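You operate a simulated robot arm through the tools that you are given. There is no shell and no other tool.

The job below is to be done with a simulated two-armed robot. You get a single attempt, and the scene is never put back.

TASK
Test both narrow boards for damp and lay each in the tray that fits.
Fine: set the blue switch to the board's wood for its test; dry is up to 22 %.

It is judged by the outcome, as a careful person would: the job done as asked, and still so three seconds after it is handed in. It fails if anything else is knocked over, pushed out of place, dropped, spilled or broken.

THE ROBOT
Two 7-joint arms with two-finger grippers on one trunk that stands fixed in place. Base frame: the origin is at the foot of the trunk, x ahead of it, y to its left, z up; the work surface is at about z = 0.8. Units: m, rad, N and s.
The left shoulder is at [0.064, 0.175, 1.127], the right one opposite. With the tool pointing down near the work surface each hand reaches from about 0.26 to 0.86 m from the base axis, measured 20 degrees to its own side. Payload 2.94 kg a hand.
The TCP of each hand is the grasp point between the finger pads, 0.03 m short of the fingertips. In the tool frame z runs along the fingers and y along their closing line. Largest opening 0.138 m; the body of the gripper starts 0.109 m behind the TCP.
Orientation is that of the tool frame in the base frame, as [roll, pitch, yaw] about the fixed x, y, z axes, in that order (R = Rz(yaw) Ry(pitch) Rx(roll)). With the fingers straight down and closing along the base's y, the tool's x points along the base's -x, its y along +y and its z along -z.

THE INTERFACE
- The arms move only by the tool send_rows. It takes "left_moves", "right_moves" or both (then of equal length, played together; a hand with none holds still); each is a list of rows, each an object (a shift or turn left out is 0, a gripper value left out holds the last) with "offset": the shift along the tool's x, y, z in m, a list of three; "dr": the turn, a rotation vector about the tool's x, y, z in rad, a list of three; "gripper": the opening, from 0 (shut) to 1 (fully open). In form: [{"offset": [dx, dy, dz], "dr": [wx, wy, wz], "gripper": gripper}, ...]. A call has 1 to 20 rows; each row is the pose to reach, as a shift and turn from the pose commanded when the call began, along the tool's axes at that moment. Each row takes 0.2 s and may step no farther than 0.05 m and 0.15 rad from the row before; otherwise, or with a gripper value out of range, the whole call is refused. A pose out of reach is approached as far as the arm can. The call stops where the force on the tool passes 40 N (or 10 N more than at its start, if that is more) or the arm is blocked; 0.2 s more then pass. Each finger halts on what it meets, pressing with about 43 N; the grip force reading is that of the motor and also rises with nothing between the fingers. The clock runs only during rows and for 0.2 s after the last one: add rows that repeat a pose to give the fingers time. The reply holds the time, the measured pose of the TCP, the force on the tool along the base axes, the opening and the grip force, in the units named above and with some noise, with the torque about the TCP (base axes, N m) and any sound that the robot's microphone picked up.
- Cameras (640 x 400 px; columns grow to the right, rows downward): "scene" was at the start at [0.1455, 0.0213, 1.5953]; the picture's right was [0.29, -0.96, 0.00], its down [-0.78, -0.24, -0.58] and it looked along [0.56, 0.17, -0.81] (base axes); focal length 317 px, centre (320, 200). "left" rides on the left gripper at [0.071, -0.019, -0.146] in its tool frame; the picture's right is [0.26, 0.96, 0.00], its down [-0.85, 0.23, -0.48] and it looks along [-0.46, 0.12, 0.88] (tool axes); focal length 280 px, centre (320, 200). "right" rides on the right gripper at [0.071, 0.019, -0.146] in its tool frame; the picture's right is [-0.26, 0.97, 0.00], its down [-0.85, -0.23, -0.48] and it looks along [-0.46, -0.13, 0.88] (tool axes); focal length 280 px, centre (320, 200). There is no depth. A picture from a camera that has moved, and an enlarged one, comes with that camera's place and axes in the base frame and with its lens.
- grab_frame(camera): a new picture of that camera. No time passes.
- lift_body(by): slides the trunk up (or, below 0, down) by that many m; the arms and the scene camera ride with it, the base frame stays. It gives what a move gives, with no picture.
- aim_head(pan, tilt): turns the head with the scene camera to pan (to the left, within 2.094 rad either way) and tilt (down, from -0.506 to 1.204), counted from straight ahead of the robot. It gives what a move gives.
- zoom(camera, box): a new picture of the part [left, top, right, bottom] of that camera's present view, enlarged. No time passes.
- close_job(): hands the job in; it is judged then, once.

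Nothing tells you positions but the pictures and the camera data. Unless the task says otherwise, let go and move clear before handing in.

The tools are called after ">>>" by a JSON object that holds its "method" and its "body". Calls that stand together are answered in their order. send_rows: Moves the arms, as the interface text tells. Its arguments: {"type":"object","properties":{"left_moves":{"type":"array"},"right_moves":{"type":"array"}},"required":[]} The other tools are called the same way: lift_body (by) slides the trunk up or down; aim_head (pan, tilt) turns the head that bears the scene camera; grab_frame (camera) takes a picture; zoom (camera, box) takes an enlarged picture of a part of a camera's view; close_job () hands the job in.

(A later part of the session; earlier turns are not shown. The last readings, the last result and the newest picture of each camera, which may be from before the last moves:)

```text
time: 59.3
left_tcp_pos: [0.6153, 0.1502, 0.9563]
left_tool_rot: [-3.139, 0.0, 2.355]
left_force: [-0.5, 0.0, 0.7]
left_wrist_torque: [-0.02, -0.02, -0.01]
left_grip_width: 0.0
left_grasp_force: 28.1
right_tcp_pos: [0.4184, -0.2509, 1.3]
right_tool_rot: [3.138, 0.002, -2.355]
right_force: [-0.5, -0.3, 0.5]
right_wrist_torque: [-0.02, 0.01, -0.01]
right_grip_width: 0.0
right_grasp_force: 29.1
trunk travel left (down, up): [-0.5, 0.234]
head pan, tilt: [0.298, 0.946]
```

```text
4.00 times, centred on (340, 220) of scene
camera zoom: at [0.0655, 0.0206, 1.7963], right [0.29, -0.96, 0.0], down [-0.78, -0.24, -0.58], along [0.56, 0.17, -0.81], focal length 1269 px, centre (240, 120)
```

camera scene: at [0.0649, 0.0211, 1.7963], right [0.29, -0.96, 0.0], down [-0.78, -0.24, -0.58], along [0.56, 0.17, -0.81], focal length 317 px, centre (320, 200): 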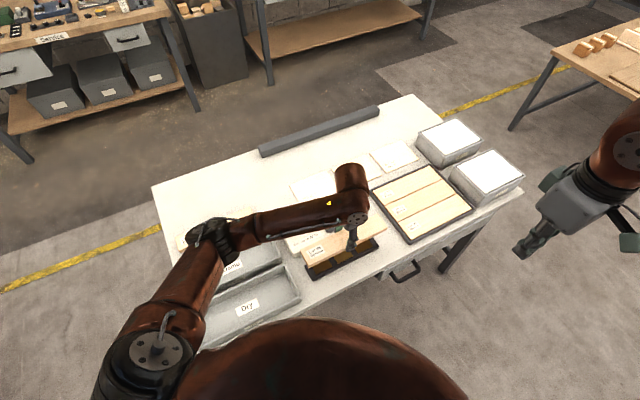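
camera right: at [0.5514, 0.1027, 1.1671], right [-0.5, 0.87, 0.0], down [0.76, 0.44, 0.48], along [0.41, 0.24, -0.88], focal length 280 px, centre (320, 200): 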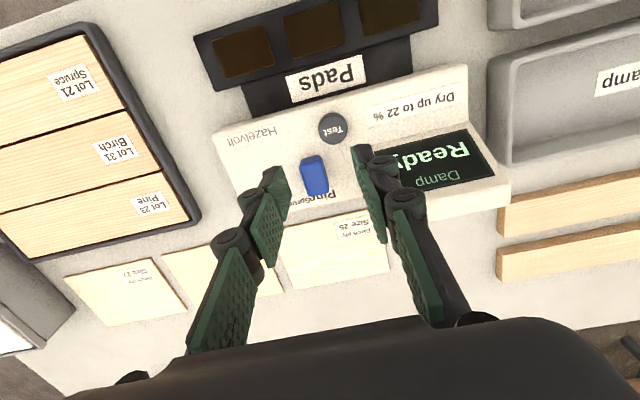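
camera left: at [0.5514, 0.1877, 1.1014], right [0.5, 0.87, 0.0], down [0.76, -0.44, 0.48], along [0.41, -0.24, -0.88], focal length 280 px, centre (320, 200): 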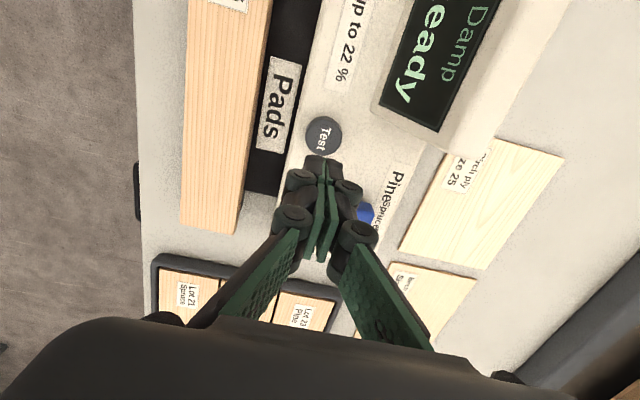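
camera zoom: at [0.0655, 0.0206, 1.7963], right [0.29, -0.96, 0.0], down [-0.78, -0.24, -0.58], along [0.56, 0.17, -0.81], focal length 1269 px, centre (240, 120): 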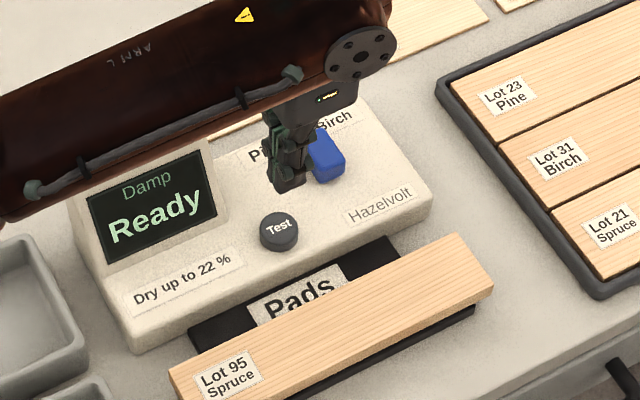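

Fingers are aligned with the button (≈5 mm off centre). Descend to just above the button, then press gently.

>>> {"method": "send_rows", "body": {"left_moves": [{"offset": [0.003, 0.001, 0.02]}, {"offset": [0.003, 0.001, 0.04]}, {"offset": [0.003, 0.001, 0.056]}, {"offset": [0.003, 0.001, 0.058]}]}}

>>> {"method": "zoom", "body": {"camera": "scene", "box": [270, 170, 410, 270]}}

```text
time: 60.3
left_tcp_pos: [0.6119, 0.1542, 0.899]
left_tool_rot: [-3.14, 0.0, 2.357]
left_force: [0.6, 0.8, -0.1]
left_wrist_torque: [0.01, -0.01, 0.02]
left_grip_width: 0.0003
left_grasp_force: 28.4
right_tcp_pos: [0.4174, -0.2494, 1.2989]
right_tool_rot: [3.138, -0.001, -2.358]
right_force: [-0.1, 0.0, 0.2]
right_wrist_torque: [-0.01, 0.0, 0.01]
right_grip_width: 0.0002
right_grasp_force: 28.2
trunk travel left (down, up): [-0.5, 0.234]
head pan, tilt: [0.298, 0.946]
```

```text
4.00 times, centred on (340, 220) of scene
camera zoom: at [0.0652, 0.0204, 1.7963], right [0.29, -0.96, 0.0], down [-0.78, -0.24, -0.58], along [0.56, 0.17, -0.81], focal length 1269 px, centre (240, 120)
```

zoom: 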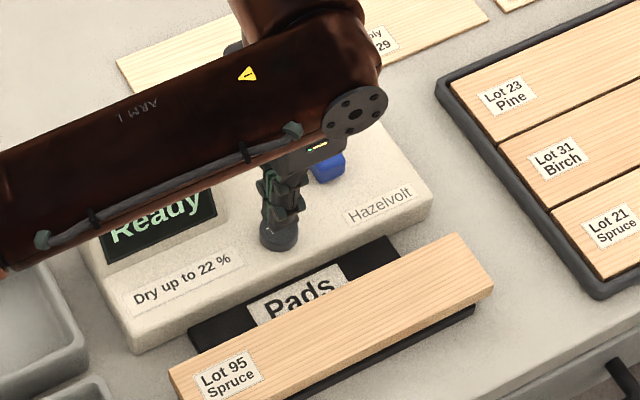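

Directly over the Test button. Press down in small steps.

>>> {"method": "send_rows", "body": {"left_moves": [{"offset": [0, 0, 0.004]}, {"offset": [0, 0, 0.007]}, {"offset": [0, 0, 0.01]}, {"offset": [0, 0, 0.012]}]}}

>>> {"method": "zoom", "body": {"camera": "scene", "box": [270, 170, 410, 270]}}

```text
time: 61.3
left_tcp_pos: [0.6096, 0.1541, 0.8886]
left_tool_rot: [-3.14, -0.001, 2.357]
left_force: [-0.5, 0.3, -0.5]
left_wrist_torque: [-0.01, 0.0, 0.03]
left_grip_width: 0.0
left_grasp_force: 28.5
right_tcp_pos: [0.4191, -0.2485, 1.2998]
right_tool_rot: [3.139, 0.0, -2.356]
right_force: [-0.3, 0.7, -0.6]
right_wrist_torque: [-0.02, 0.01, 0.02]
right_grip_width: 0.0
right_grasp_force: 28.5
trunk travel left (down, up): [-0.5, 0.234]
head pan, tilt: [0.298, 0.946]
```

```text
4.00 times, centred on (340, 220) of scene
camera zoom: at [0.0652, 0.0204, 1.7963], right [0.29, -0.96, 0.0], down [-0.78, -0.24, -0.58], along [0.56, 0.17, -0.81], focal length 1269 px, centre (240, 120)
```

zoom: 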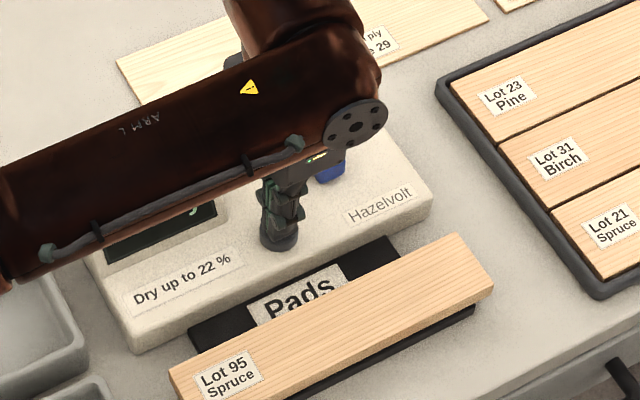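

No contact yet. Continue down a few more millimetres.

>>> {"method": "send_rows", "body": {"left_moves": [{"offset": [0, 0, 0.002]}, {"offset": [0, 0, 0.004]}, {"offset": [0, 0, 0.006]}]}}

>>> {"method": "zoom", "body": {"camera": "left", "box": [260, 0, 640, 240]}}

```text
time: 62.1
left_tcp_pos: [0.6098, 0.1531, 0.881]
left_tool_rot: [-3.14, 0.001, 2.356]
left_force: [0.1, -0.2, 0.8]
left_wrist_torque: [-0.02, -0.02, 0.05]
left_grip_width: 0.0
left_grasp_force: 28.0
right_tcp_pos: [0.4177, -0.2501, 1.3003]
right_tool_rot: [3.14, 0.0, -2.356]
right_force: [0.9, 0.2, -0.3]
right_wrist_torque: [-0.01, 0.0, 0.01]
right_grip_width: 0.0
right_grasp_force: 28.2
trunk travel left (down, up): [-0.5, 0.234]
head pan, tilt: [0.298, 0.946]
```

```text
1.67 times, centred on (450, 120) of left
camera zoom: at [0.547, 0.1897, 1.0257], right [0.5, 0.87, 0.0], down [0.76, -0.44, 0.48], along [0.41, -0.24, -0.88], focal length 467 px, centre (103, 333)
```

zoom: 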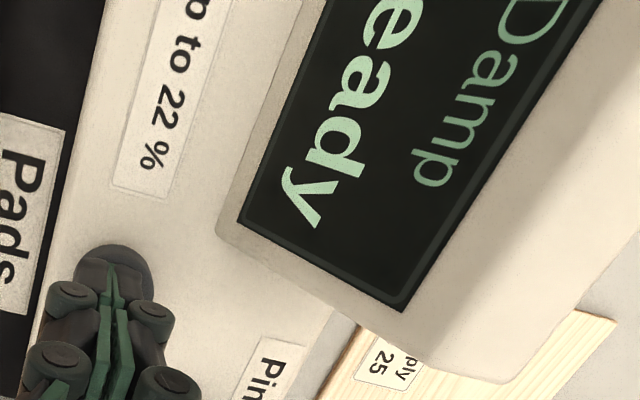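

Display is readable from the left camera. Continue pressing in 2 mm steps.

>>> {"method": "send_rows", "body": {"left_moves": [{"offset": [0, 0, 0.002]}, {"offset": [0, 0, 0.004]}, {"offset": [0, 0, 0.005]}]}}

>>> {"method": "zoom", "body": {"camera": "left", "box": [260, 0, 640, 240]}}

```text
time: 62.9
left_tcp_pos: [0.6105, 0.1549, 0.8772]
left_tool_rot: [-3.141, 0.002, 2.356]
left_force: [0.5, -1.7, 1.2]
left_wrist_torque: [0.01, 0.0, 0.0]
left_grip_width: 0.0
left_grasp_force: 28.0
right_tcp_pos: [0.4178, -0.2496, 1.2999]
right_tool_rot: [3.141, 0.0, -2.357]
right_force: [0.6, 1.0, 0.2]
right_wrist_torque: [0.03, 0.02, -0.02]
right_grip_width: 0.0002
right_grasp_force: 28.5
trunk travel left (down, up): [-0.5, 0.234]
head pan, tilt: [0.298, 0.946]
heard: click
```

```text
1.67 times, centred on (450, 120) of left
camera zoom: at [0.5463, 0.1904, 1.0215], right [0.5, 0.87, 0.0], down [0.76, -0.44, 0.48], along [0.41, -0.24, -0.88], focal length 467 px, centre (103, 333)
```

zoom: 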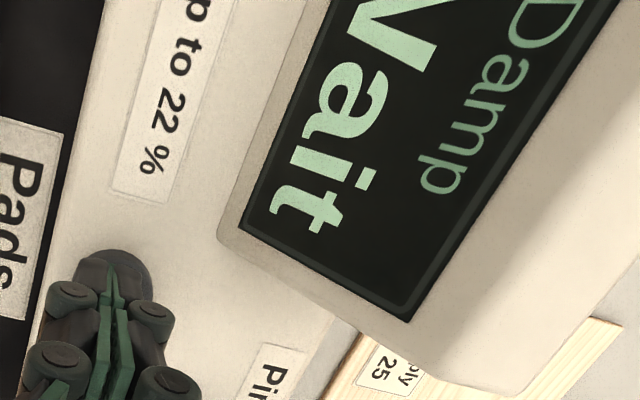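

A click, and the display shows "Wait". Lift off the button and let time pass.

>>> {"method": "send_rows", "body": {"left_moves": [{"offset": [0, 0, -0.02]}, {"offset": [0, 0, -0.05]}, {"offset": [0, 0, -0.08]}, {"offset": [0, 0, -0.08]}, {"offset": [0, 0, -0.08]}, {"offset": [0, 0, -0.08]}]}}

>>> {"method": "zoom", "body": {"camera": "left", "box": [260, 0, 640, 240]}}

>>> {"method": "zoom", "body": {"camera": "scene", "box": [270, 170, 410, 270]}}

```text
time: 64.3
left_tcp_pos: [0.6107, 0.1535, 0.9564]
left_tool_rot: [-3.138, 0.0, 2.356]
left_force: [0.3, -0.2, -0.1]
left_wrist_torque: [0.03, -0.01, 0.01]
left_grip_width: 0.0
left_grasp_force: 29.1
right_tcp_pos: [0.4185, -0.2493, 1.2989]
right_tool_rot: [3.14, -0.001, -2.354]
right_force: [-0.2, 0.4, -0.2]
right_wrist_torque: [-0.01, -0.03, -0.03]
right_grip_width: 0.0
right_grasp_force: 28.4
trunk travel left (down, up): [-0.5, 0.234]
head pan, tilt: [0.298, 0.946]
```

```text
1.67 times, centred on (450, 120) of left
camera zoom: at [0.5471, 0.1904, 1.1012], right [0.5, 0.87, 0.0], down [0.76, -0.44, 0.48], along [0.41, -0.24, -0.88], focal length 467 px, centre (103, 333)
```

zoom: 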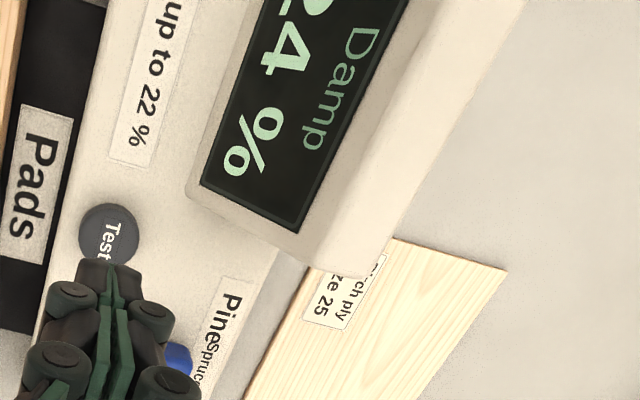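

```text
4.00 times, centred on (340, 220) of scene
camera zoom: at [0.0652, 0.0204, 1.7963], right [0.29, -0.96, 0.0], down [-0.78, -0.24, -0.58], along [0.56, 0.17, -0.81], focal length 1269 px, centre (240, 120)
```

zoom: 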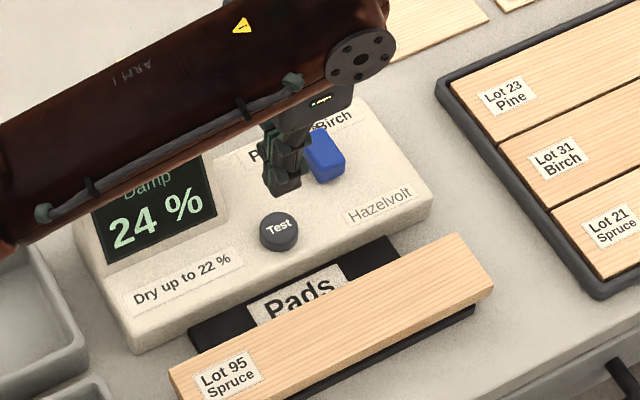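

Spruce reads 24 % with the switch on Spruce → above 22 %, so it's damp. Now go back over the board, open the fingers and lower to re-grip it.

>>> {"method": "send_rows", "body": {"left_moves": [{"offset": [0.0005, -0.025, 0], "gripper": 0.2}, {"offset": [0.001, -0.05, 0], "gripper": 0.4}, {"offset": [0.0018, -0.075, 0], "gripper": 0.56}, {"offset": [0.0018, -0.0941, 0], "gripper": 0.56}, {"offset": [0.0018, -0.0941, 0], "gripper": 0.56}, {"offset": [0.0018, -0.0941, 0.03], "gripper": 0.56}, {"offset": [0.0018, -0.0941, 0.06], "gripper": 0.56}, {"offset": [0.0018, -0.0941, 0.06], "gripper": 0.56}]}}

>>> {"method": "grab_frame", "body": {"camera": "left"}}

>>> {"method": "zoom", "body": {"camera": "scene", "box": [270, 190, 410, 290]}}

```text
time: 66.1
left_tcp_pos: [0.5434, 0.0882, 0.8978]
left_tool_rot: [-3.139, 0.001, 2.358]
left_force: [0.0, -0.1, -0.5]
left_wrist_torque: [0.02, -0.03, 0.0]
left_grip_width: 0.0772
left_grasp_force: 0.2
right_tcp_pos: [0.419, -0.2495, 1.2986]
right_tool_rot: [3.138, 0.0, -2.356]
right_force: [-0.3, 0.7, 0.0]
right_wrist_torque: [-0.01, -0.03, -0.01]
right_grip_width: 0.0
right_grasp_force: 28.9
trunk travel left (down, up): [-0.5, 0.234]
head pan, tilt: [0.298, 0.946]
```

```text
taken
camera left: at [0.4798, 0.1244, 1.0416], right [0.5, 0.87, 0.0], down [0.76, -0.44, 0.48], along [0.41, -0.24, -0.88], focal length 280 px, centre (320, 200)
```

left: 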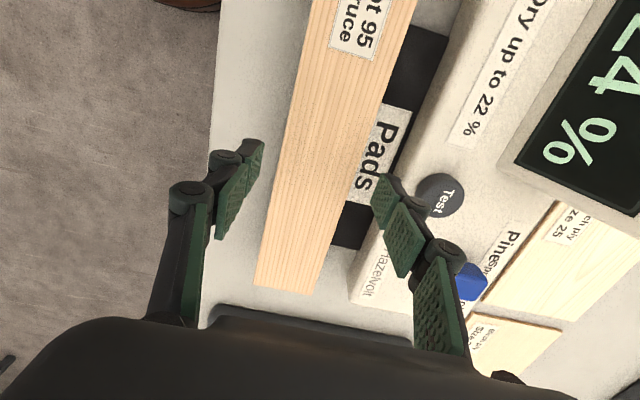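

```text
4.00 times, centred on (340, 240) of scene
camera zoom: at [0.0649, 0.0204, 1.7964], right [0.29, -0.96, 0.0], down [-0.78, -0.24, -0.58], along [0.56, 0.17, -0.81], focal length 1269 px, centre (240, 40)
```

zoom: 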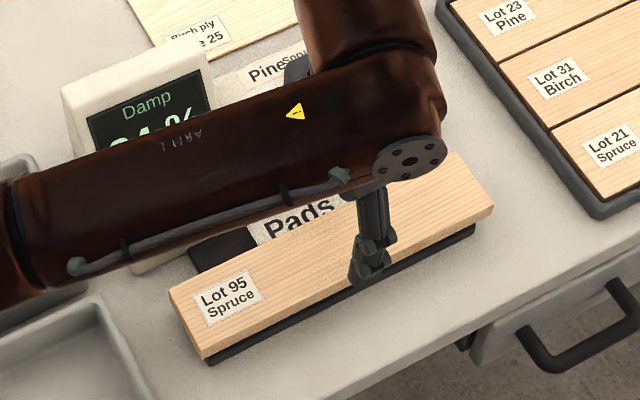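

Straddling the board. Lower, close and lift.

>>> {"method": "send_rows", "body": {"left_moves": [{"offset": [0, 0, 0.015], "gripper": 0.56}, {"offset": [0, 0, 0.03], "gripper": 0.56}, {"offset": [0, 0, 0.041], "gripper": 0.56}, {"offset": [0, 0, 0.041], "gripper": 0.48}, {"offset": [0, 0, 0.041], "gripper": 0.38}, {"offset": [0, 0, 0.041], "gripper": 0.38}, {"offset": [0, 0, 0.041], "gripper": 0.38}, {"offset": [0, 0, 0.041], "gripper": 0.38}]}}

>>> {"method": "send_rows", "body": {"left_moves": [{"offset": [0, 0, -0.01]}, {"offset": [0, 0, -0.04]}, {"offset": [0, 0, -0.08]}, {"offset": [0, 0, -0.11]}, {"offset": [0, 0, -0.11]}]}}

>>> {"method": "grab_frame", "body": {"camera": "left"}}

>>> {"method": "grab_frame", "body": {"camera": "scene"}}

```text
time: 67.9
left_tcp_pos: [0.5414, 0.0887, 0.8564]
left_tool_rot: [-3.139, 0.0, 2.357]
left_force: [0.5, 0.4, 0.2]
left_wrist_torque: [-0.05, -0.13, 0.02]
left_grip_width: 0.0588
left_grasp_force: 43.2
right_tcp_pos: [0.4182, -0.2494, 1.2996]
right_tool_rot: [3.139, 0.0, -2.356]
right_force: [0.6, -0.1, 0.4]
right_wrist_torque: [0.01, 0.01, 0.01]
right_grip_width: 0.0
right_grasp_force: 28.4
trunk travel left (down, up): [-0.5, 0.234]
head pan, tilt: [0.298, 0.946]
```

```text
time: 69.1
left_tcp_pos: [0.5412, 0.0925, 0.9603]
left_tool_rot: [-3.141, -0.001, 2.357]
left_force: [0.0, -0.2, -1.5]
left_wrist_torque: [-0.01, 0.0, 0.0]
left_grip_width: 0.0589
left_grasp_force: 42.9
right_tcp_pos: [0.4185, -0.2482, 1.2997]
right_tool_rot: [3.14, 0.001, -2.357]
right_force: [-0.4, 0.4, -0.7]
right_wrist_torque: [-0.02, 0.0, -0.01]
right_grip_width: 0.0004
right_grasp_force: 28.0
trunk travel left (down, up): [-0.5, 0.234]
head pan, tilt: [0.298, 0.946]
```

```text
taken
camera left: at [0.4787, 0.1282, 1.1064], right [0.5, 0.87, 0.0], down [0.76, -0.44, 0.48], along [0.41, -0.24, -0.88], focal length 280 px, centre (320, 200)
```

left: 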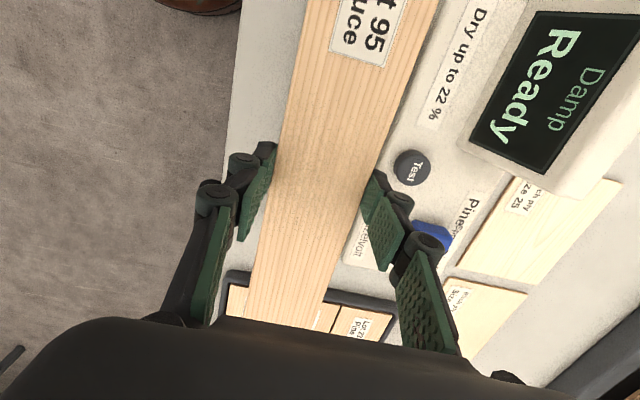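

```text
taken
camera scene: at [0.0654, 0.0205, 1.7963], right [0.29, -0.96, 0.0], down [-0.78, -0.24, -0.58], along [0.56, 0.17, -0.81], focal length 317 px, centre (320, 200)
```

scene: 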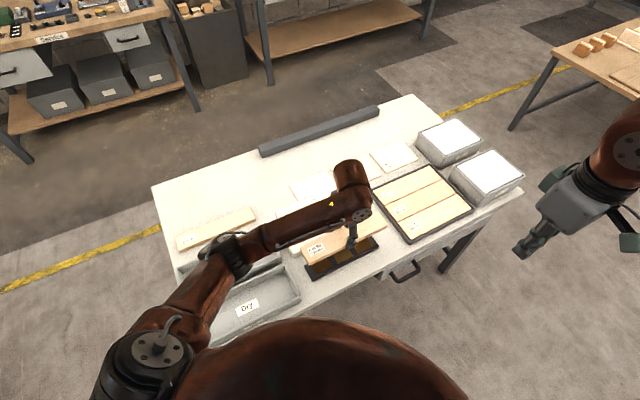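

Held; the meter shows Ready again. Carry the board left at z≈1.0, keeping in front of the device, then over the Damp tray.

>>> {"method": "send_rows", "body": {"left_moves": [{"offset": [0.01, 0.0, -0.03]}, {"offset": [0.045, 0.004, -0.045]}, {"offset": [0.09, 0.01, -0.045]}, {"offset": [0.135, 0.015, -0.045]}, {"offset": [0.18, 0.02, -0.045]}, {"offset": [0.225, 0.026, -0.045]}, {"offset": [0.2685, 0.032, -0.045]}, {"offset": [0.295, 0.066, -0.045]}, {"offset": [0.32, 0.1, -0.045]}, {"offset": [0.3415, 0.132, -0.045]}, {"offset": [0.3415, 0.132, -0.045]}]}}

>>> {"method": "grab_frame", "body": {"camera": "left"}}

>>> {"method": "grab_frame", "body": {"camera": "scene"}}

```text
time: 71.5
left_tcp_pos: [0.3955, 0.4237, 1.011]
left_tool_rot: [-3.14, 0.0, 2.355]
left_force: [-0.6, -0.7, -1.0]
left_wrist_torque: [0.03, -0.02, -0.02]
left_grip_width: 0.059
left_grasp_force: 43.0
right_tcp_pos: [0.4194, -0.2498, 1.2998]
right_tool_rot: [3.139, -0.002, -2.357]
right_force: [-0.3, 0.2, 0.3]
right_wrist_torque: [0.02, 0.0, 0.0]
right_grip_width: 0.0002
right_grasp_force: 28.7
trunk travel left (down, up): [-0.5, 0.234]
head pan, tilt: [0.298, 0.946]
```

```text
taken
camera left: at [0.3319, 0.4598, 1.1552], right [0.5, 0.87, 0.0], down [0.76, -0.44, 0.48], along [0.41, -0.24, -0.88], focal length 280 px, centre (320, 200)
```

left: 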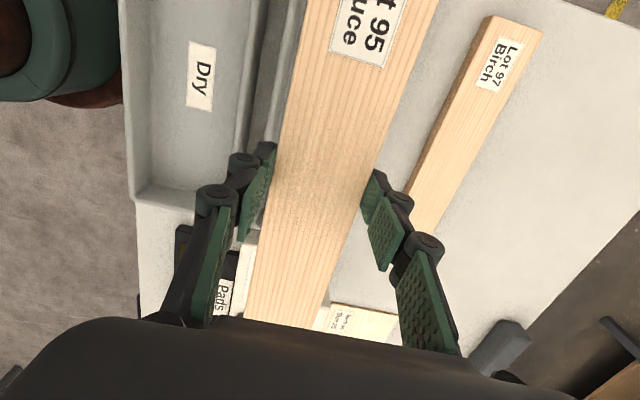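

```text
taken
camera scene: at [0.065, 0.0204, 1.7963], right [0.29, -0.96, 0.0], down [-0.78, -0.24, -0.58], along [0.56, 0.17, -0.81], focal length 317 px, centre (320, 200)
```

scene: 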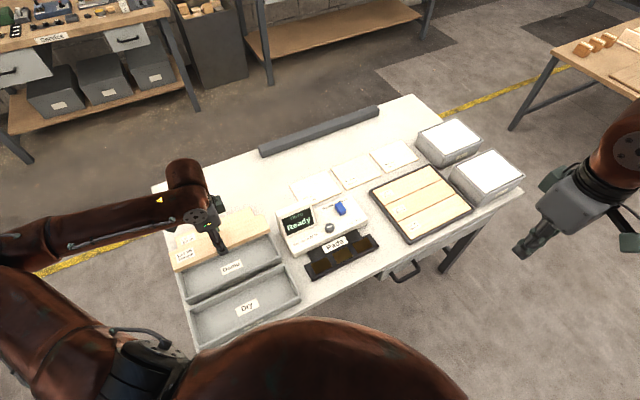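

Reached above the Damp tray. Zoom the scene view to measure the trays precisely.

>>> {"method": "zoom", "body": {"camera": "scene", "box": [160, 190, 320, 350]}}

>>> {"method": "zoom", "body": {"camera": "scene", "box": [160, 220, 300, 310]}}

```text
2.50 times, centred on (240, 270) of scene
camera zoom: at [0.065, 0.0204, 1.7963], right [0.29, -0.96, 0.0], down [-0.78, -0.24, -0.58], along [0.56, 0.17, -0.81], focal length 793 px, centre (520, 25)
```

zoom: 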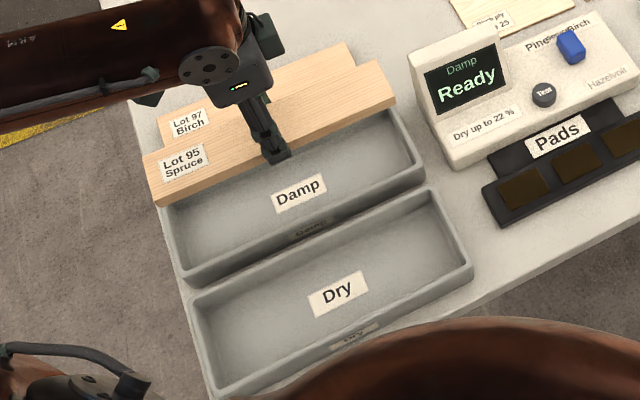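

```text
4.44 times, centred on (230, 265) of scene
camera zoom: at [0.065, 0.0204, 1.7963], right [0.29, -0.96, 0.0], down [-0.78, -0.24, -0.58], along [0.56, 0.17, -0.81], focal length 1410 px, centre (720, -89)
```

zoom: 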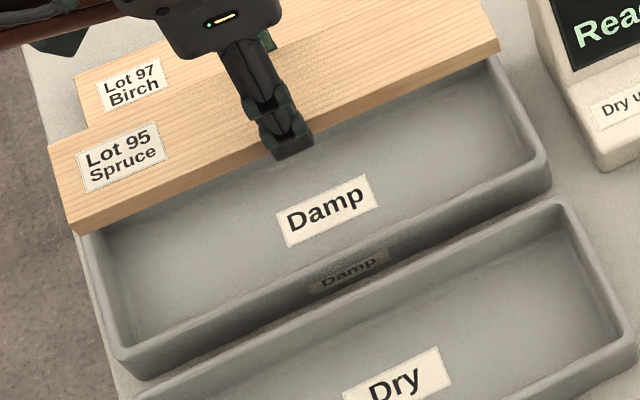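

Let me zoom more tightly at both ends of the Damp tray to get the interior length and centre.

>>> {"method": "zoom", "body": {"camera": "scene", "box": [250, 225, 300, 265]}}

>>> {"method": "zoom", "body": {"camera": "scene", "box": [165, 265, 215, 305]}}

>>> {"method": "zoom", "body": {"camera": "left", "box": [120, 0, 320, 220]}}

```text
10.00 times, centred on (275, 245) of scene
camera zoom: at [0.065, 0.0204, 1.7963], right [0.29, -0.96, 0.0], down [-0.78, -0.24, -0.58], along [0.56, 0.17, -0.81], focal length 3173 px, centre (770, -250)
```

zoom: 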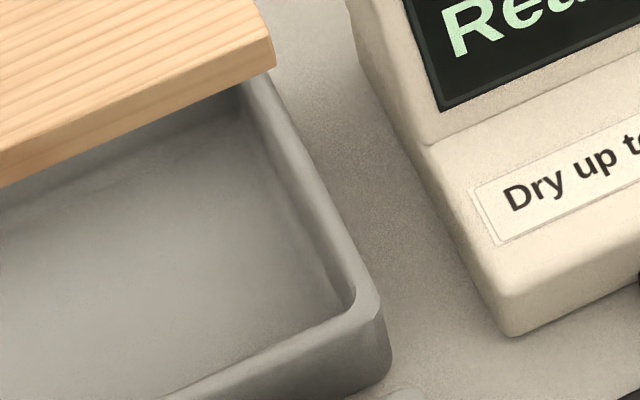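

```text
10.00 times, centred on (190, 285) of scene
camera zoom: at [0.065, 0.0204, 1.7963], right [0.29, -0.96, 0.0], down [-0.78, -0.24, -0.58], along [0.56, 0.17, -0.81], focal length 3173 px, centre (1620, -650)
```

zoom: 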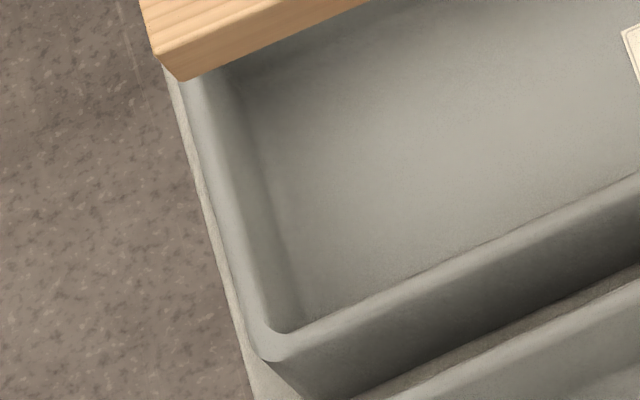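

```text
1.82 times, centred on (220, 110) of left
camera zoom: at [0.3319, 0.4598, 1.1552], right [0.5, 0.87, 0.0], down [0.76, -0.44, 0.48], along [0.41, -0.24, -0.88], focal length 510 px, centre (502, 364)
```

zoom: 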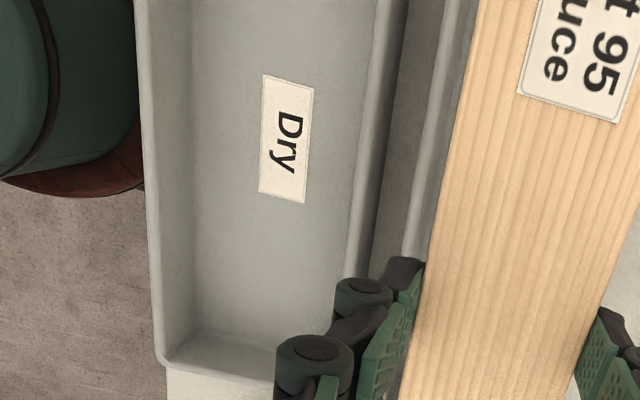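

Damp tray interior: e1 −0.177…0.129 (centre −0.024), e2 ≈0.541…0.638 (centre ≈0.588); board half-length 0.139 fits with ~14 mm to spare per end. Align and descend to just above the rim.

>>> {"method": "send_rows", "body": {"left_moves": [{"offset": [0.004, 0.0087, 0.0]}, {"offset": [0.004, 0.0087, 0.04]}, {"offset": [0.004, 0.0087, 0.08]}, {"offset": [0.004, 0.0087, 0.115]}, {"offset": [0.004, 0.0087, 0.125]}, {"offset": [0.004, 0.0087, 0.125]}]}}

>>> {"method": "zoom", "body": {"camera": "scene", "box": [160, 200, 300, 310]}}

>>> {"method": "grab_frame", "body": {"camera": "left"}}

```text
time: 72.9
left_tcp_pos: [0.3978, 0.4327, 0.8861]
left_tool_rot: [-3.141, 0.003, 2.357]
left_force: [-0.7, 0.2, -1.5]
left_wrist_torque: [0.02, -0.01, 0.02]
left_grip_width: 0.059
left_grasp_force: 42.8
right_tcp_pos: [0.4183, -0.2496, 1.2993]
right_tool_rot: [3.14, -0.001, -2.357]
right_force: [-0.3, 0.5, 0.5]
right_wrist_torque: [-0.01, 0.02, 0.01]
right_grip_width: 0.0003
right_grasp_force: 28.7
trunk travel left (down, up): [-0.5, 0.234]
head pan, tilt: [0.298, 0.946]
```

```text
3.64 times, centred on (230, 255) of scene
camera zoom: at [0.0652, 0.0208, 1.7963], right [0.29, -0.96, 0.0], down [-0.78, -0.24, -0.58], along [0.56, 0.17, -0.81], focal length 1154 px, centre (647, 0)
```

zoom: 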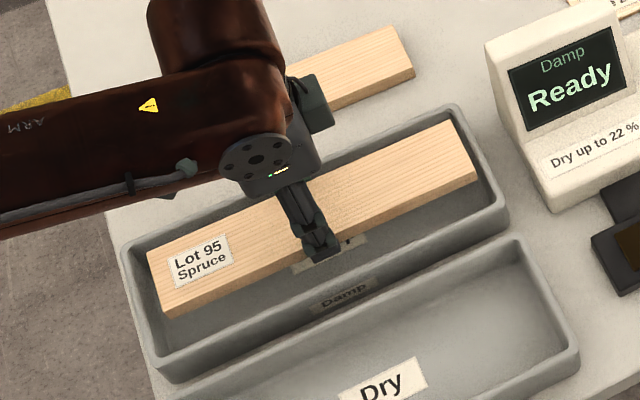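

```text
taken
camera left: at [0.3345, 0.4689, 1.03], right [0.5, 0.87, 0.0], down [0.76, -0.44, 0.48], along [0.41, -0.24, -0.88], focal length 280 px, centre (320, 200)
```

left: 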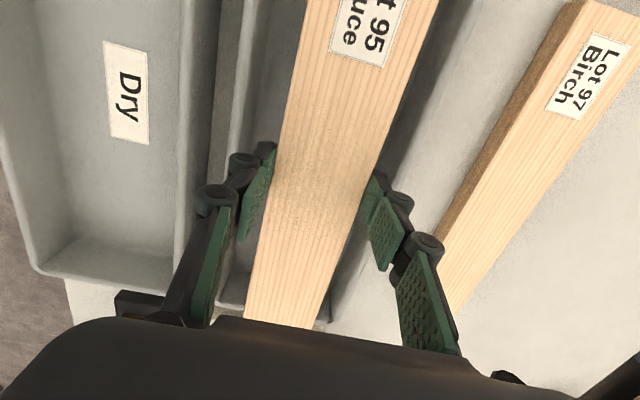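

Well inside the tray outline. Lower into the tray, slowly near the floor.

>>> {"method": "send_rows", "body": {"left_moves": [{"offset": [0, 0.001, 0.015]}, {"offset": [0, 0.001, 0.03]}, {"offset": [0, 0.001, 0.037]}, {"offset": [0, 0.001, 0.04]}, {"offset": [0, 0.001, 0.04]}]}}

>>> {"method": "zoom", "body": {"camera": "scene", "box": [160, 200, 300, 310]}}

```text
time: 74.1
left_tcp_pos: [0.3994, 0.4332, 0.846]
left_tool_rot: [-3.14, 0.001, 2.357]
left_force: [0.2, 0.5, -1.1]
left_wrist_torque: [-0.01, -0.01, -0.03]
left_grip_width: 0.0592
left_grasp_force: 43.1
right_tcp_pos: [0.4187, -0.2489, 1.3005]
right_tool_rot: [3.141, 0.0, -2.357]
right_force: [0.0, 0.1, 0.1]
right_wrist_torque: [-0.01, 0.02, -0.01]
right_grip_width: 0.0
right_grasp_force: 28.7
trunk travel left (down, up): [-0.5, 0.234]
head pan, tilt: [0.298, 0.946]
```

```text
3.64 times, centred on (230, 255) of scene
camera zoom: at [0.0651, 0.0209, 1.7963], right [0.29, -0.96, 0.0], down [-0.78, -0.24, -0.58], along [0.56, 0.17, -0.81], focal length 1154 px, centre (647, 0)
```

zoom: 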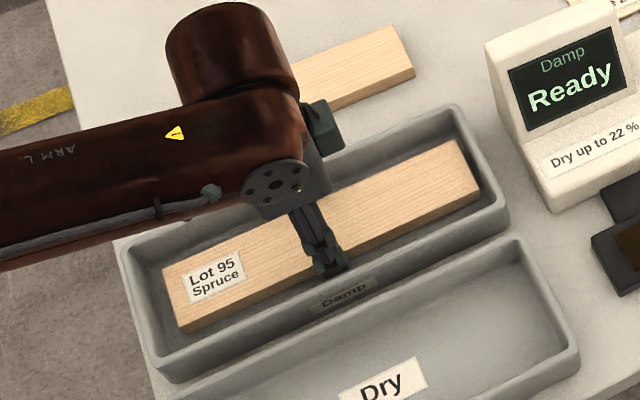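

Nicely inside. A few more millimetres down until it touches the floor.

>>> {"method": "send_rows", "body": {"left_moves": [{"offset": [0, 0, 0.003]}, {"offset": [0, 0, 0.005]}, {"offset": [0, 0, 0.007]}]}}

```text
time: 74.9
left_tcp_pos: [0.3978, 0.4325, 0.8405]
left_tool_rot: [3.14, 0.002, 2.357]
left_force: [-1.9, -0.8, 17.2]
left_wrist_torque: [0.43, 1.1, 0.2]
left_grip_width: 0.059
left_grasp_force: 42.8
right_tcp_pos: [0.419, -0.2507, 1.3006]
right_tool_rot: [3.139, 0.002, -2.356]
right_force: [-0.7, 0.3, 0.6]
right_wrist_torque: [0.0, -0.02, 0.01]
right_grip_width: 0.0
right_grasp_force: 28.5
trunk travel left (down, up): [-0.5, 0.234]
head pan, tilt: [0.298, 0.946]
```

Floor contact (17 N). Back off 1 mm, open slightly, and rise straight out.

>>> {"method": "send_rows", "body": {"left_moves": [{"offset": [0, 0, -0.0015]}, {"offset": [0, 0, -0.0015], "gripper": 0.46}, {"offset": [0, 0, -0.0015], "gripper": 0.49}, {"offset": [0, 0, -0.0015], "gripper": 0.49}, {"offset": [0, 0, -0.02], "gripper": 0.49}, {"offset": [0, 0, -0.06], "gripper": 0.49}, {"offset": [0, 0, -0.1], "gripper": 0.49}, {"offset": [0, 0, -0.12], "gripper": 0.49}]}}

>>> {"method": "zoom", "body": {"camera": "scene", "box": [160, 200, 300, 310]}}

>>> {"method": "grab_frame", "body": {"camera": "left"}}

```text
time: 76.7
left_tcp_pos: [0.3983, 0.4335, 0.9581]
left_tool_rot: [-3.141, 0.002, 2.358]
left_force: [-0.8, 0.0, 0.8]
left_wrist_torque: [0.05, 0.0, 0.01]
left_grip_width: 0.0679
left_grasp_force: 0.2
right_tcp_pos: [0.4188, -0.25, 1.3001]
right_tool_rot: [3.139, 0.0, -2.356]
right_force: [0.6, 0.1, 0.1]
right_wrist_torque: [-0.05, -0.01, -0.01]
right_grip_width: 0.0
right_grasp_force: 28.2
trunk travel left (down, up): [-0.5, 0.234]
head pan, tilt: [0.298, 0.946]
```

```text
3.64 times, centred on (230, 255) of scene
camera zoom: at [0.0651, 0.0208, 1.7963], right [0.29, -0.96, 0.0], down [-0.78, -0.24, -0.58], along [0.56, 0.17, -0.81], focal length 1154 px, centre (647, 0)
```

zoom: 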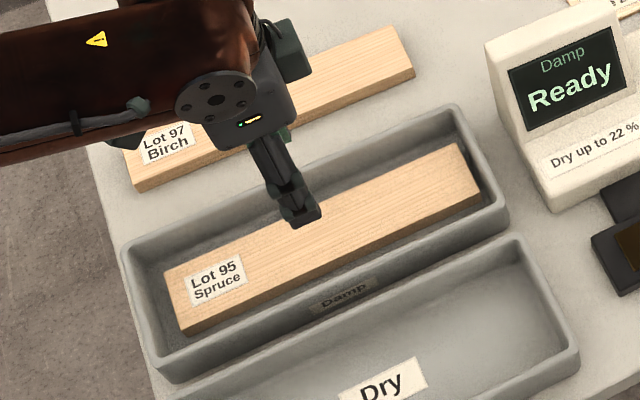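

```text
taken
camera left: at [0.3356, 0.4706, 1.1023], right [0.5, 0.87, 0.0], down [0.76, -0.44, 0.48], along [0.41, -0.24, -0.88], focal length 280 px, centre (320, 200)
```

left: 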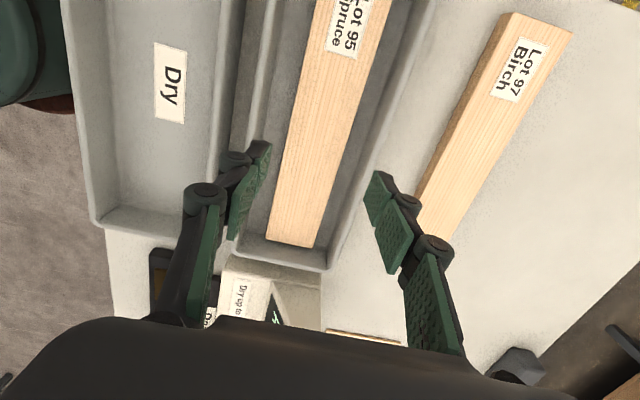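

Spruce lies flat in the Damp tray. Next: set the switch to Birch with the left hand — close fingers, travel above the housing (z≈1.03) to a spot left of the knob.

>>> {"method": "send_rows", "body": {"left_moves": [{"offset": [0, 0, -0.04], "gripper": 0.3}, {"offset": [0, 0, -0.08], "gripper": 0.1}, {"offset": [-0.045, 0, -0.08], "gripper": 0}, {"offset": [-0.09, 0, -0.08], "gripper": 0}, {"offset": [-0.135, 0, -0.08], "gripper": 0}, {"offset": [-0.18, 0, -0.08], "gripper": 0}, {"offset": [-0.225, -0.001, -0.08], "gripper": 0}, {"offset": [-0.27, -0.001, -0.08], "gripper": 0}, {"offset": [-0.315, -0.002, -0.08], "gripper": 0}, {"offset": [-0.35, -0.002, -0.08], "gripper": 0}, {"offset": [-0.369, -0.002, -0.08], "gripper": 0}, {"offset": [-0.369, -0.002, -0.08], "gripper": 0}]}}

>>> {"method": "grab_frame", "body": {"camera": "left"}}

>>> {"method": "zoom", "body": {"camera": "scene", "box": [260, 150, 400, 260]}}

```text
time: 79.3
left_tcp_pos: [0.6554, 0.1704, 1.0388]
left_tool_rot: [-3.139, 0.002, 2.357]
left_force: [-0.3, 0.2, -0.2]
left_wrist_torque: [-0.05, -0.03, 0.0]
left_grip_width: 0.0
left_grasp_force: 28.6
right_tcp_pos: [0.4175, -0.2498, 1.3003]
right_tool_rot: [3.139, 0.001, -2.356]
right_force: [0.6, 0.7, -0.4]
right_wrist_torque: [-0.03, 0.02, -0.01]
right_grip_width: 0.0
right_grasp_force: 28.5
trunk travel left (down, up): [-0.5, 0.234]
head pan, tilt: [0.298, 0.946]
```

```text
taken
camera left: at [0.5915, 0.2072, 1.1836], right [0.5, 0.87, 0.0], down [0.76, -0.44, 0.48], along [0.41, -0.24, -0.88], focal length 280 px, centre (320, 200)
```

left: 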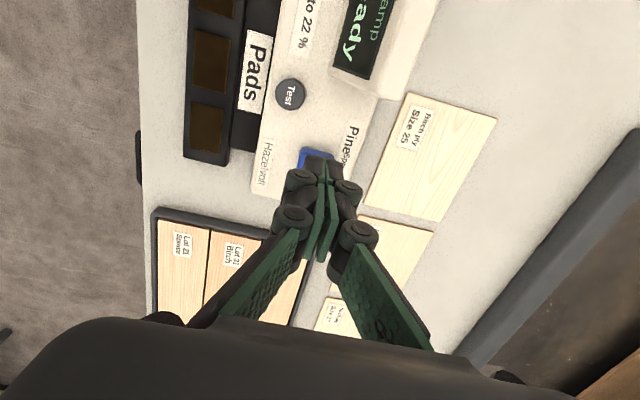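

```text
3.64 times, centred on (330, 205) of scene
camera zoom: at [0.0648, 0.0209, 1.7964], right [0.29, -0.96, 0.0], down [-0.78, -0.24, -0.58], along [0.56, 0.17, -0.81], focal length 1154 px, centre (284, 182)
```

zoom: 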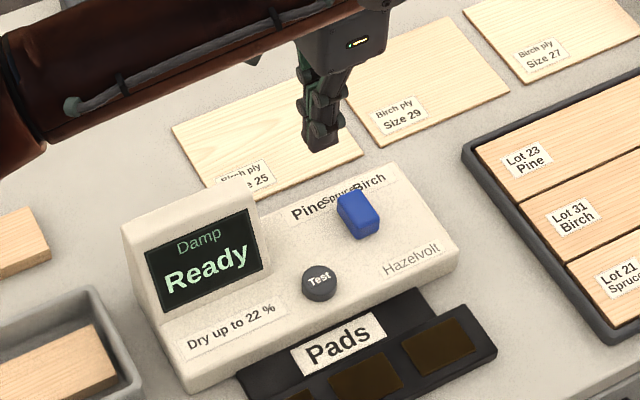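

Knob is at e1≈0.394 (Spruce). Fingers are at e1≈0.343, left of it. Descend beside the knob.

>>> {"method": "send_rows", "body": {"left_moves": [{"offset": [0, 0.001, 0.04]}, {"offset": [0, 0.001, 0.08]}, {"offset": [0, 0.001, 0.12]}, {"offset": [0, 0.001, 0.145]}, {"offset": [0, 0.001, 0.15]}, {"offset": [0, 0.001, 0.15]}]}}

>>> {"method": "zoom", "body": {"camera": "left", "box": [200, 60, 440, 240]}}

>>> {"method": "zoom", "body": {"camera": "scene", "box": [260, 150, 400, 260]}}

```text
time: 80.7
left_tcp_pos: [0.6563, 0.172, 0.8876]
left_tool_rot: [-3.14, 0.0, 2.356]
left_force: [-0.3, -0.2, 0.2]
left_wrist_torque: [0.0, 0.01, -0.03]
left_grip_width: 0.0
left_grasp_force: 28.8
right_tcp_pos: [0.4186, -0.2488, 1.3005]
right_tool_rot: [3.14, 0.001, -2.357]
right_force: [-0.3, 0.2, 0.8]
right_wrist_torque: [-0.01, -0.01, 0.01]
right_grip_width: 0.0002
right_grasp_force: 28.3
trunk travel left (down, up): [-0.5, 0.234]
head pan, tilt: [0.298, 0.946]
```

```text
2.22 times, centred on (320, 150) of left
camera zoom: at [0.5925, 0.2085, 1.0321], right [0.5, 0.87, 0.0], down [0.76, -0.44, 0.48], along [0.41, -0.24, -0.88], focal length 623 px, centre (320, 311)
```

zoom: 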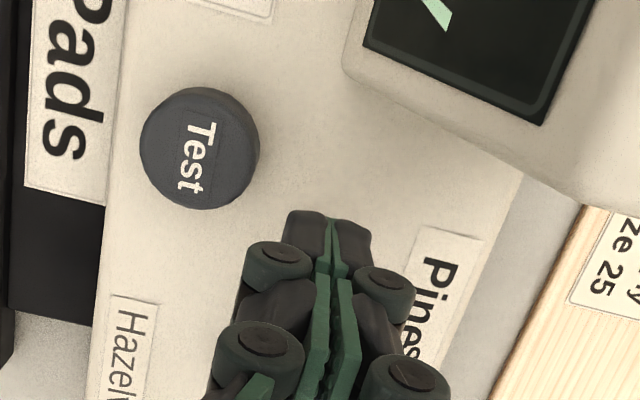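

```text
3.64 times, centred on (330, 205) of scene
camera zoom: at [0.0652, 0.0205, 1.7963], right [0.29, -0.96, 0.0], down [-0.78, -0.24, -0.58], along [0.56, 0.17, -0.81], focal length 1154 px, centre (284, 182)
```

zoom: 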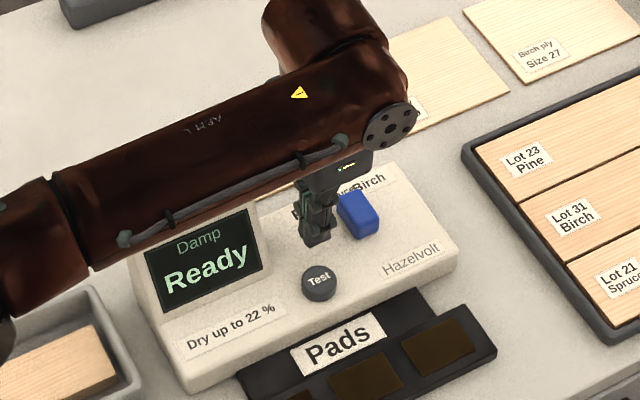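

Fingers are beside the knob's left face. Push it right in small steps.

>>> {"method": "send_rows", "body": {"left_moves": [{"offset": [-0.01, 0, 0]}, {"offset": [-0.018, 0, 0]}, {"offset": [-0.024, 0, 0]}, {"offset": [-0.03, 0, 0]}, {"offset": [-0.036, 0, 0]}, {"offset": [-0.042, 0, 0]}, {"offset": [-0.048, 0, 0]}, {"offset": [-0.048, 0, 0]}]}}

>>> {"method": "zoom", "body": {"camera": "scene", "box": [260, 150, 400, 260]}}

```text
time: 82.5
left_tcp_pos: [0.6932, 0.1368, 0.887]
left_tool_rot: [3.141, 0.002, 2.354]
left_force: [0.2, 0.5, -0.8]
left_wrist_torque: [0.02, 0.0, 0.02]
left_grip_width: 0.0
left_grasp_force: 28.9
right_tcp_pos: [0.4176, -0.249, 1.2998]
right_tool_rot: [3.14, -0.001, -2.357]
right_force: [0.2, 0.4, 0.7]
right_wrist_torque: [0.01, -0.01, 0.0]
right_grip_width: 0.0
right_grasp_force: 28.4
trunk travel left (down, up): [-0.5, 0.234]
head pan, tilt: [0.298, 0.946]
```

```text
3.64 times, centred on (330, 205) of scene
camera zoom: at [0.0651, 0.0205, 1.7963], right [0.29, -0.96, 0.0], down [-0.78, -0.24, -0.58], along [0.56, 0.17, -0.81], focal length 1154 px, centre (284, 182)
```

zoom: 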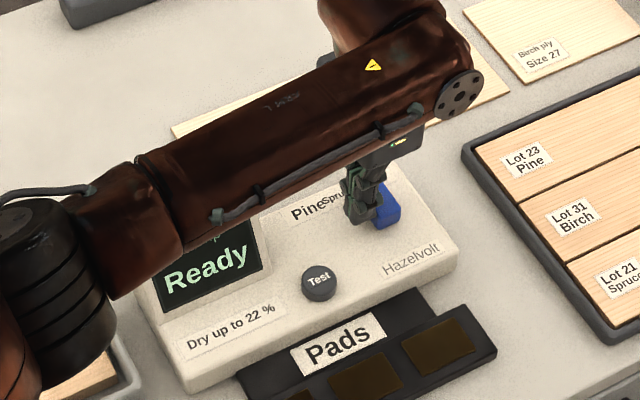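

Knob follows with little force. Another ~10 mm to reach Birch.

>>> {"method": "send_rows", "body": {"left_moves": [{"offset": [-0.004, 0, 0]}, {"offset": [-0.007, 0, 0]}, {"offset": [-0.0105, 0, 0]}, {"offset": [-0.0105, 0, 0]}]}}

>>> {"method": "zoom", "body": {"camera": "scene", "box": [280, 150, 400, 240]}}

>>> {"method": "zoom", "body": {"camera": "left", "box": [200, 60, 440, 240]}}

```text
time: 83.5
left_tcp_pos: [0.7002, 0.1304, 0.8887]
left_tool_rot: [-3.14, 0.0, 2.357]
left_force: [0.2, 0.4, 0.8]
left_wrist_torque: [0.01, -0.02, -0.01]
left_grip_width: 0.0002
left_grasp_force: 28.3
right_tcp_pos: [0.4186, -0.2501, 1.3002]
right_tool_rot: [3.141, 0.0, -2.356]
right_force: [0.5, 0.2, 0.0]
right_wrist_torque: [0.01, 0.0, -0.02]
right_grip_width: 0.0003
right_grasp_force: 28.4
trunk travel left (down, up): [-0.5, 0.234]
head pan, tilt: [0.298, 0.946]
```

```text
4.44 times, centred on (340, 195) of scene
camera zoom: at [0.0652, 0.0205, 1.7963], right [0.29, -0.96, 0.0], down [-0.78, -0.24, -0.58], along [0.56, 0.17, -0.81], focal length 1410 px, centre (231, 222)
```

zoom: 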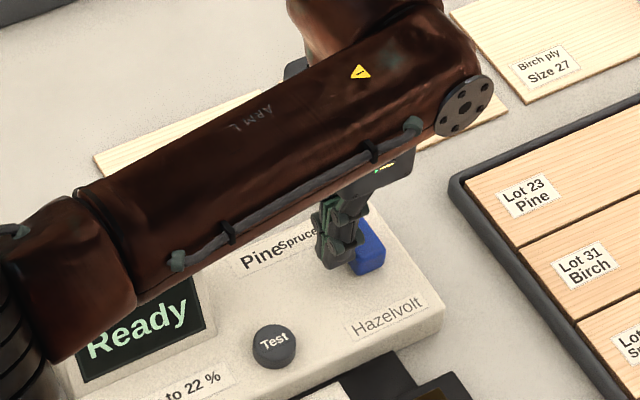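

```text
2.22 times, centred on (320, 150) of left
camera zoom: at [0.6374, 0.1665, 1.0331], right [0.5, 0.87, 0.0], down [0.76, -0.44, 0.48], along [0.41, -0.24, -0.88], focal length 623 px, centre (320, 311)
```

zoom: 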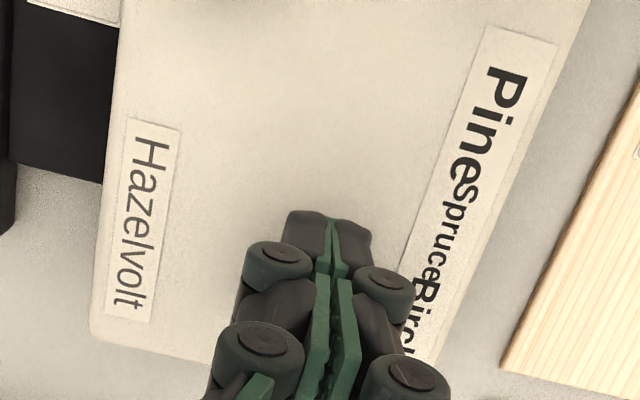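

Knob should now be at Birch. Back off a little to the left, rise, and check.

>>> {"method": "send_rows", "body": {"left_moves": [{"offset": [0.01, 0, 0]}, {"offset": [0.025, 0, 0]}, {"offset": [0.03, 0, -0.04]}, {"offset": [0.03, 0, -0.08]}, {"offset": [0.03, 0, -0.12]}, {"offset": [0.03, 0, -0.15]}, {"offset": [0.03, 0, -0.15]}]}}

>>> {"method": "zoom", "body": {"camera": "scene", "box": [290, 160, 380, 230]}}

>>> {"method": "grab_frame", "body": {"camera": "scene"}}

```text
time: 85.1
left_tcp_pos: [0.6798, 0.1534, 1.0366]
left_tool_rot: [3.141, 0.0, 2.355]
left_force: [-0.8, 0.3, -0.4]
left_wrist_torque: [-0.02, 0.01, -0.02]
left_grip_width: 0.0
left_grasp_force: 28.2
right_tcp_pos: [0.4178, -0.2502, 1.2987]
right_tool_rot: [3.138, 0.0, -2.357]
right_force: [-0.1, -0.5, 0.6]
right_wrist_torque: [0.02, 0.02, 0.0]
right_grip_width: 0.0001
right_grasp_force: 28.2
trunk travel left (down, up): [-0.5, 0.234]
head pan, tilt: [0.298, 0.946]
```

```text
5.71 times, centred on (335, 195) of scene
camera zoom: at [0.0655, 0.0206, 1.7963], right [0.29, -0.96, 0.0], down [-0.78, -0.24, -0.58], along [0.56, 0.17, -0.81], focal length 1813 px, centre (234, 229)
```

zoom: 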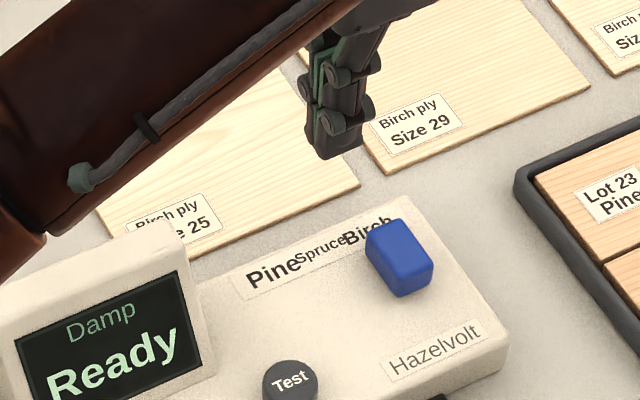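

```text
taken
camera scene: at [0.0655, 0.0206, 1.7963], right [0.29, -0.96, 0.0], down [-0.78, -0.24, -0.58], along [0.56, 0.17, -0.81], focal length 317 px, centre (320, 200)
```

scene: 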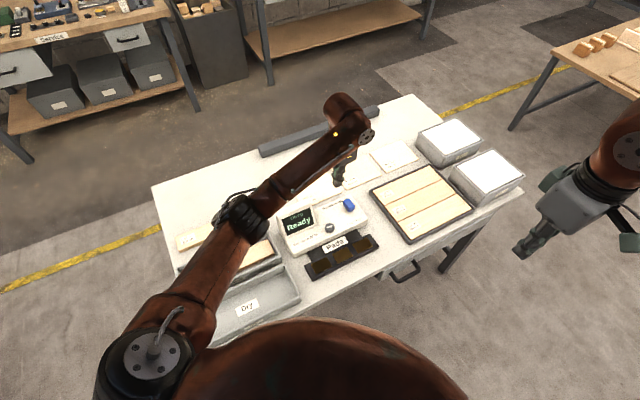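

Knob is squarely at the Birch label. Now travel at z≈1.03 to above the Birch board (centre e1≈−0.024, e2≈0.753), opening the fingers.

>>> {"method": "send_rows", "body": {"left_moves": [{"offset": [0.04, 0.0164, 0], "gripper": 0}, {"offset": [0.08, 0.0328, 0], "gripper": 0}, {"offset": [0.12, 0.0492, 0], "gripper": 0}, {"offset": [0.16, 0.0656, 0], "gripper": 0.1}, {"offset": [0.2, 0.082, 0], "gripper": 0.2}, {"offset": [0.24, 0.0984, 0], "gripper": 0.3}, {"offset": [0.28, 0.1148, 0], "gripper": 0.4}, {"offset": [0.32, 0.1312, 0], "gripper": 0.5}, {"offset": [0.36, 0.148, 0], "gripper": 0.58}, {"offset": [0.396, 0.164, 0], "gripper": 0.58}, {"offset": [0.396, 0.164, 0.01], "gripper": 0.58}]}}

>>> {"method": "grab_frame", "body": {"camera": "left"}}

>>> {"method": "grab_frame", "body": {"camera": "scene"}}

```text
time: 87.5
left_tcp_pos: [0.5142, 0.549, 1.0284]
left_tool_rot: [-3.141, -0.002, 2.356]
left_force: [1.2, -1.0, 0.6]
left_wrist_torque: [0.06, 0.0, 0.01]
left_grip_width: 0.0802
left_grasp_force: 0.1
right_tcp_pos: [0.4187, -0.2492, 1.2993]
right_tool_rot: [3.138, -0.002, -2.357]
right_force: [-0.5, 0.0, 0.8]
right_wrist_torque: [0.04, 0.01, 0.02]
right_grip_width: 0.0
right_grasp_force: 28.2
trunk travel left (down, up): [-0.5, 0.234]
head pan, tilt: [0.298, 0.946]
```

```text
taken
camera left: at [0.4506, 0.5846, 1.1725], right [0.5, 0.87, 0.0], down [0.76, -0.44, 0.48], along [0.41, -0.24, -0.88], focal length 280 px, centre (320, 200)
```

left: 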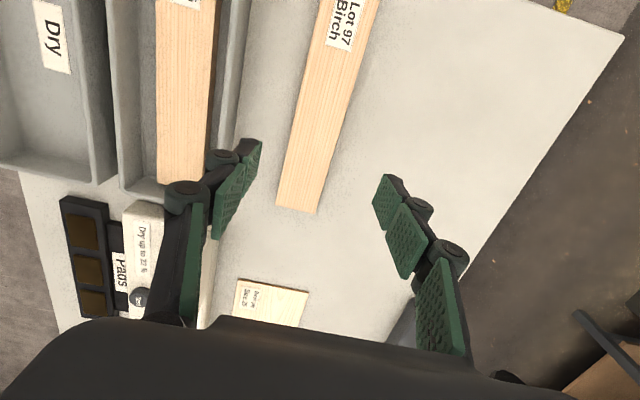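

```text
taken
camera scene: at [0.066, 0.0202, 1.7963], right [0.29, -0.96, 0.0], down [-0.78, -0.24, -0.58], along [0.56, 0.17, -0.81], focal length 317 px, centre (320, 200)
```

scene: 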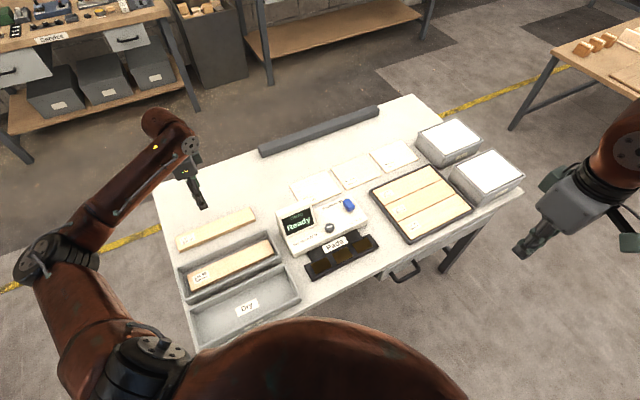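

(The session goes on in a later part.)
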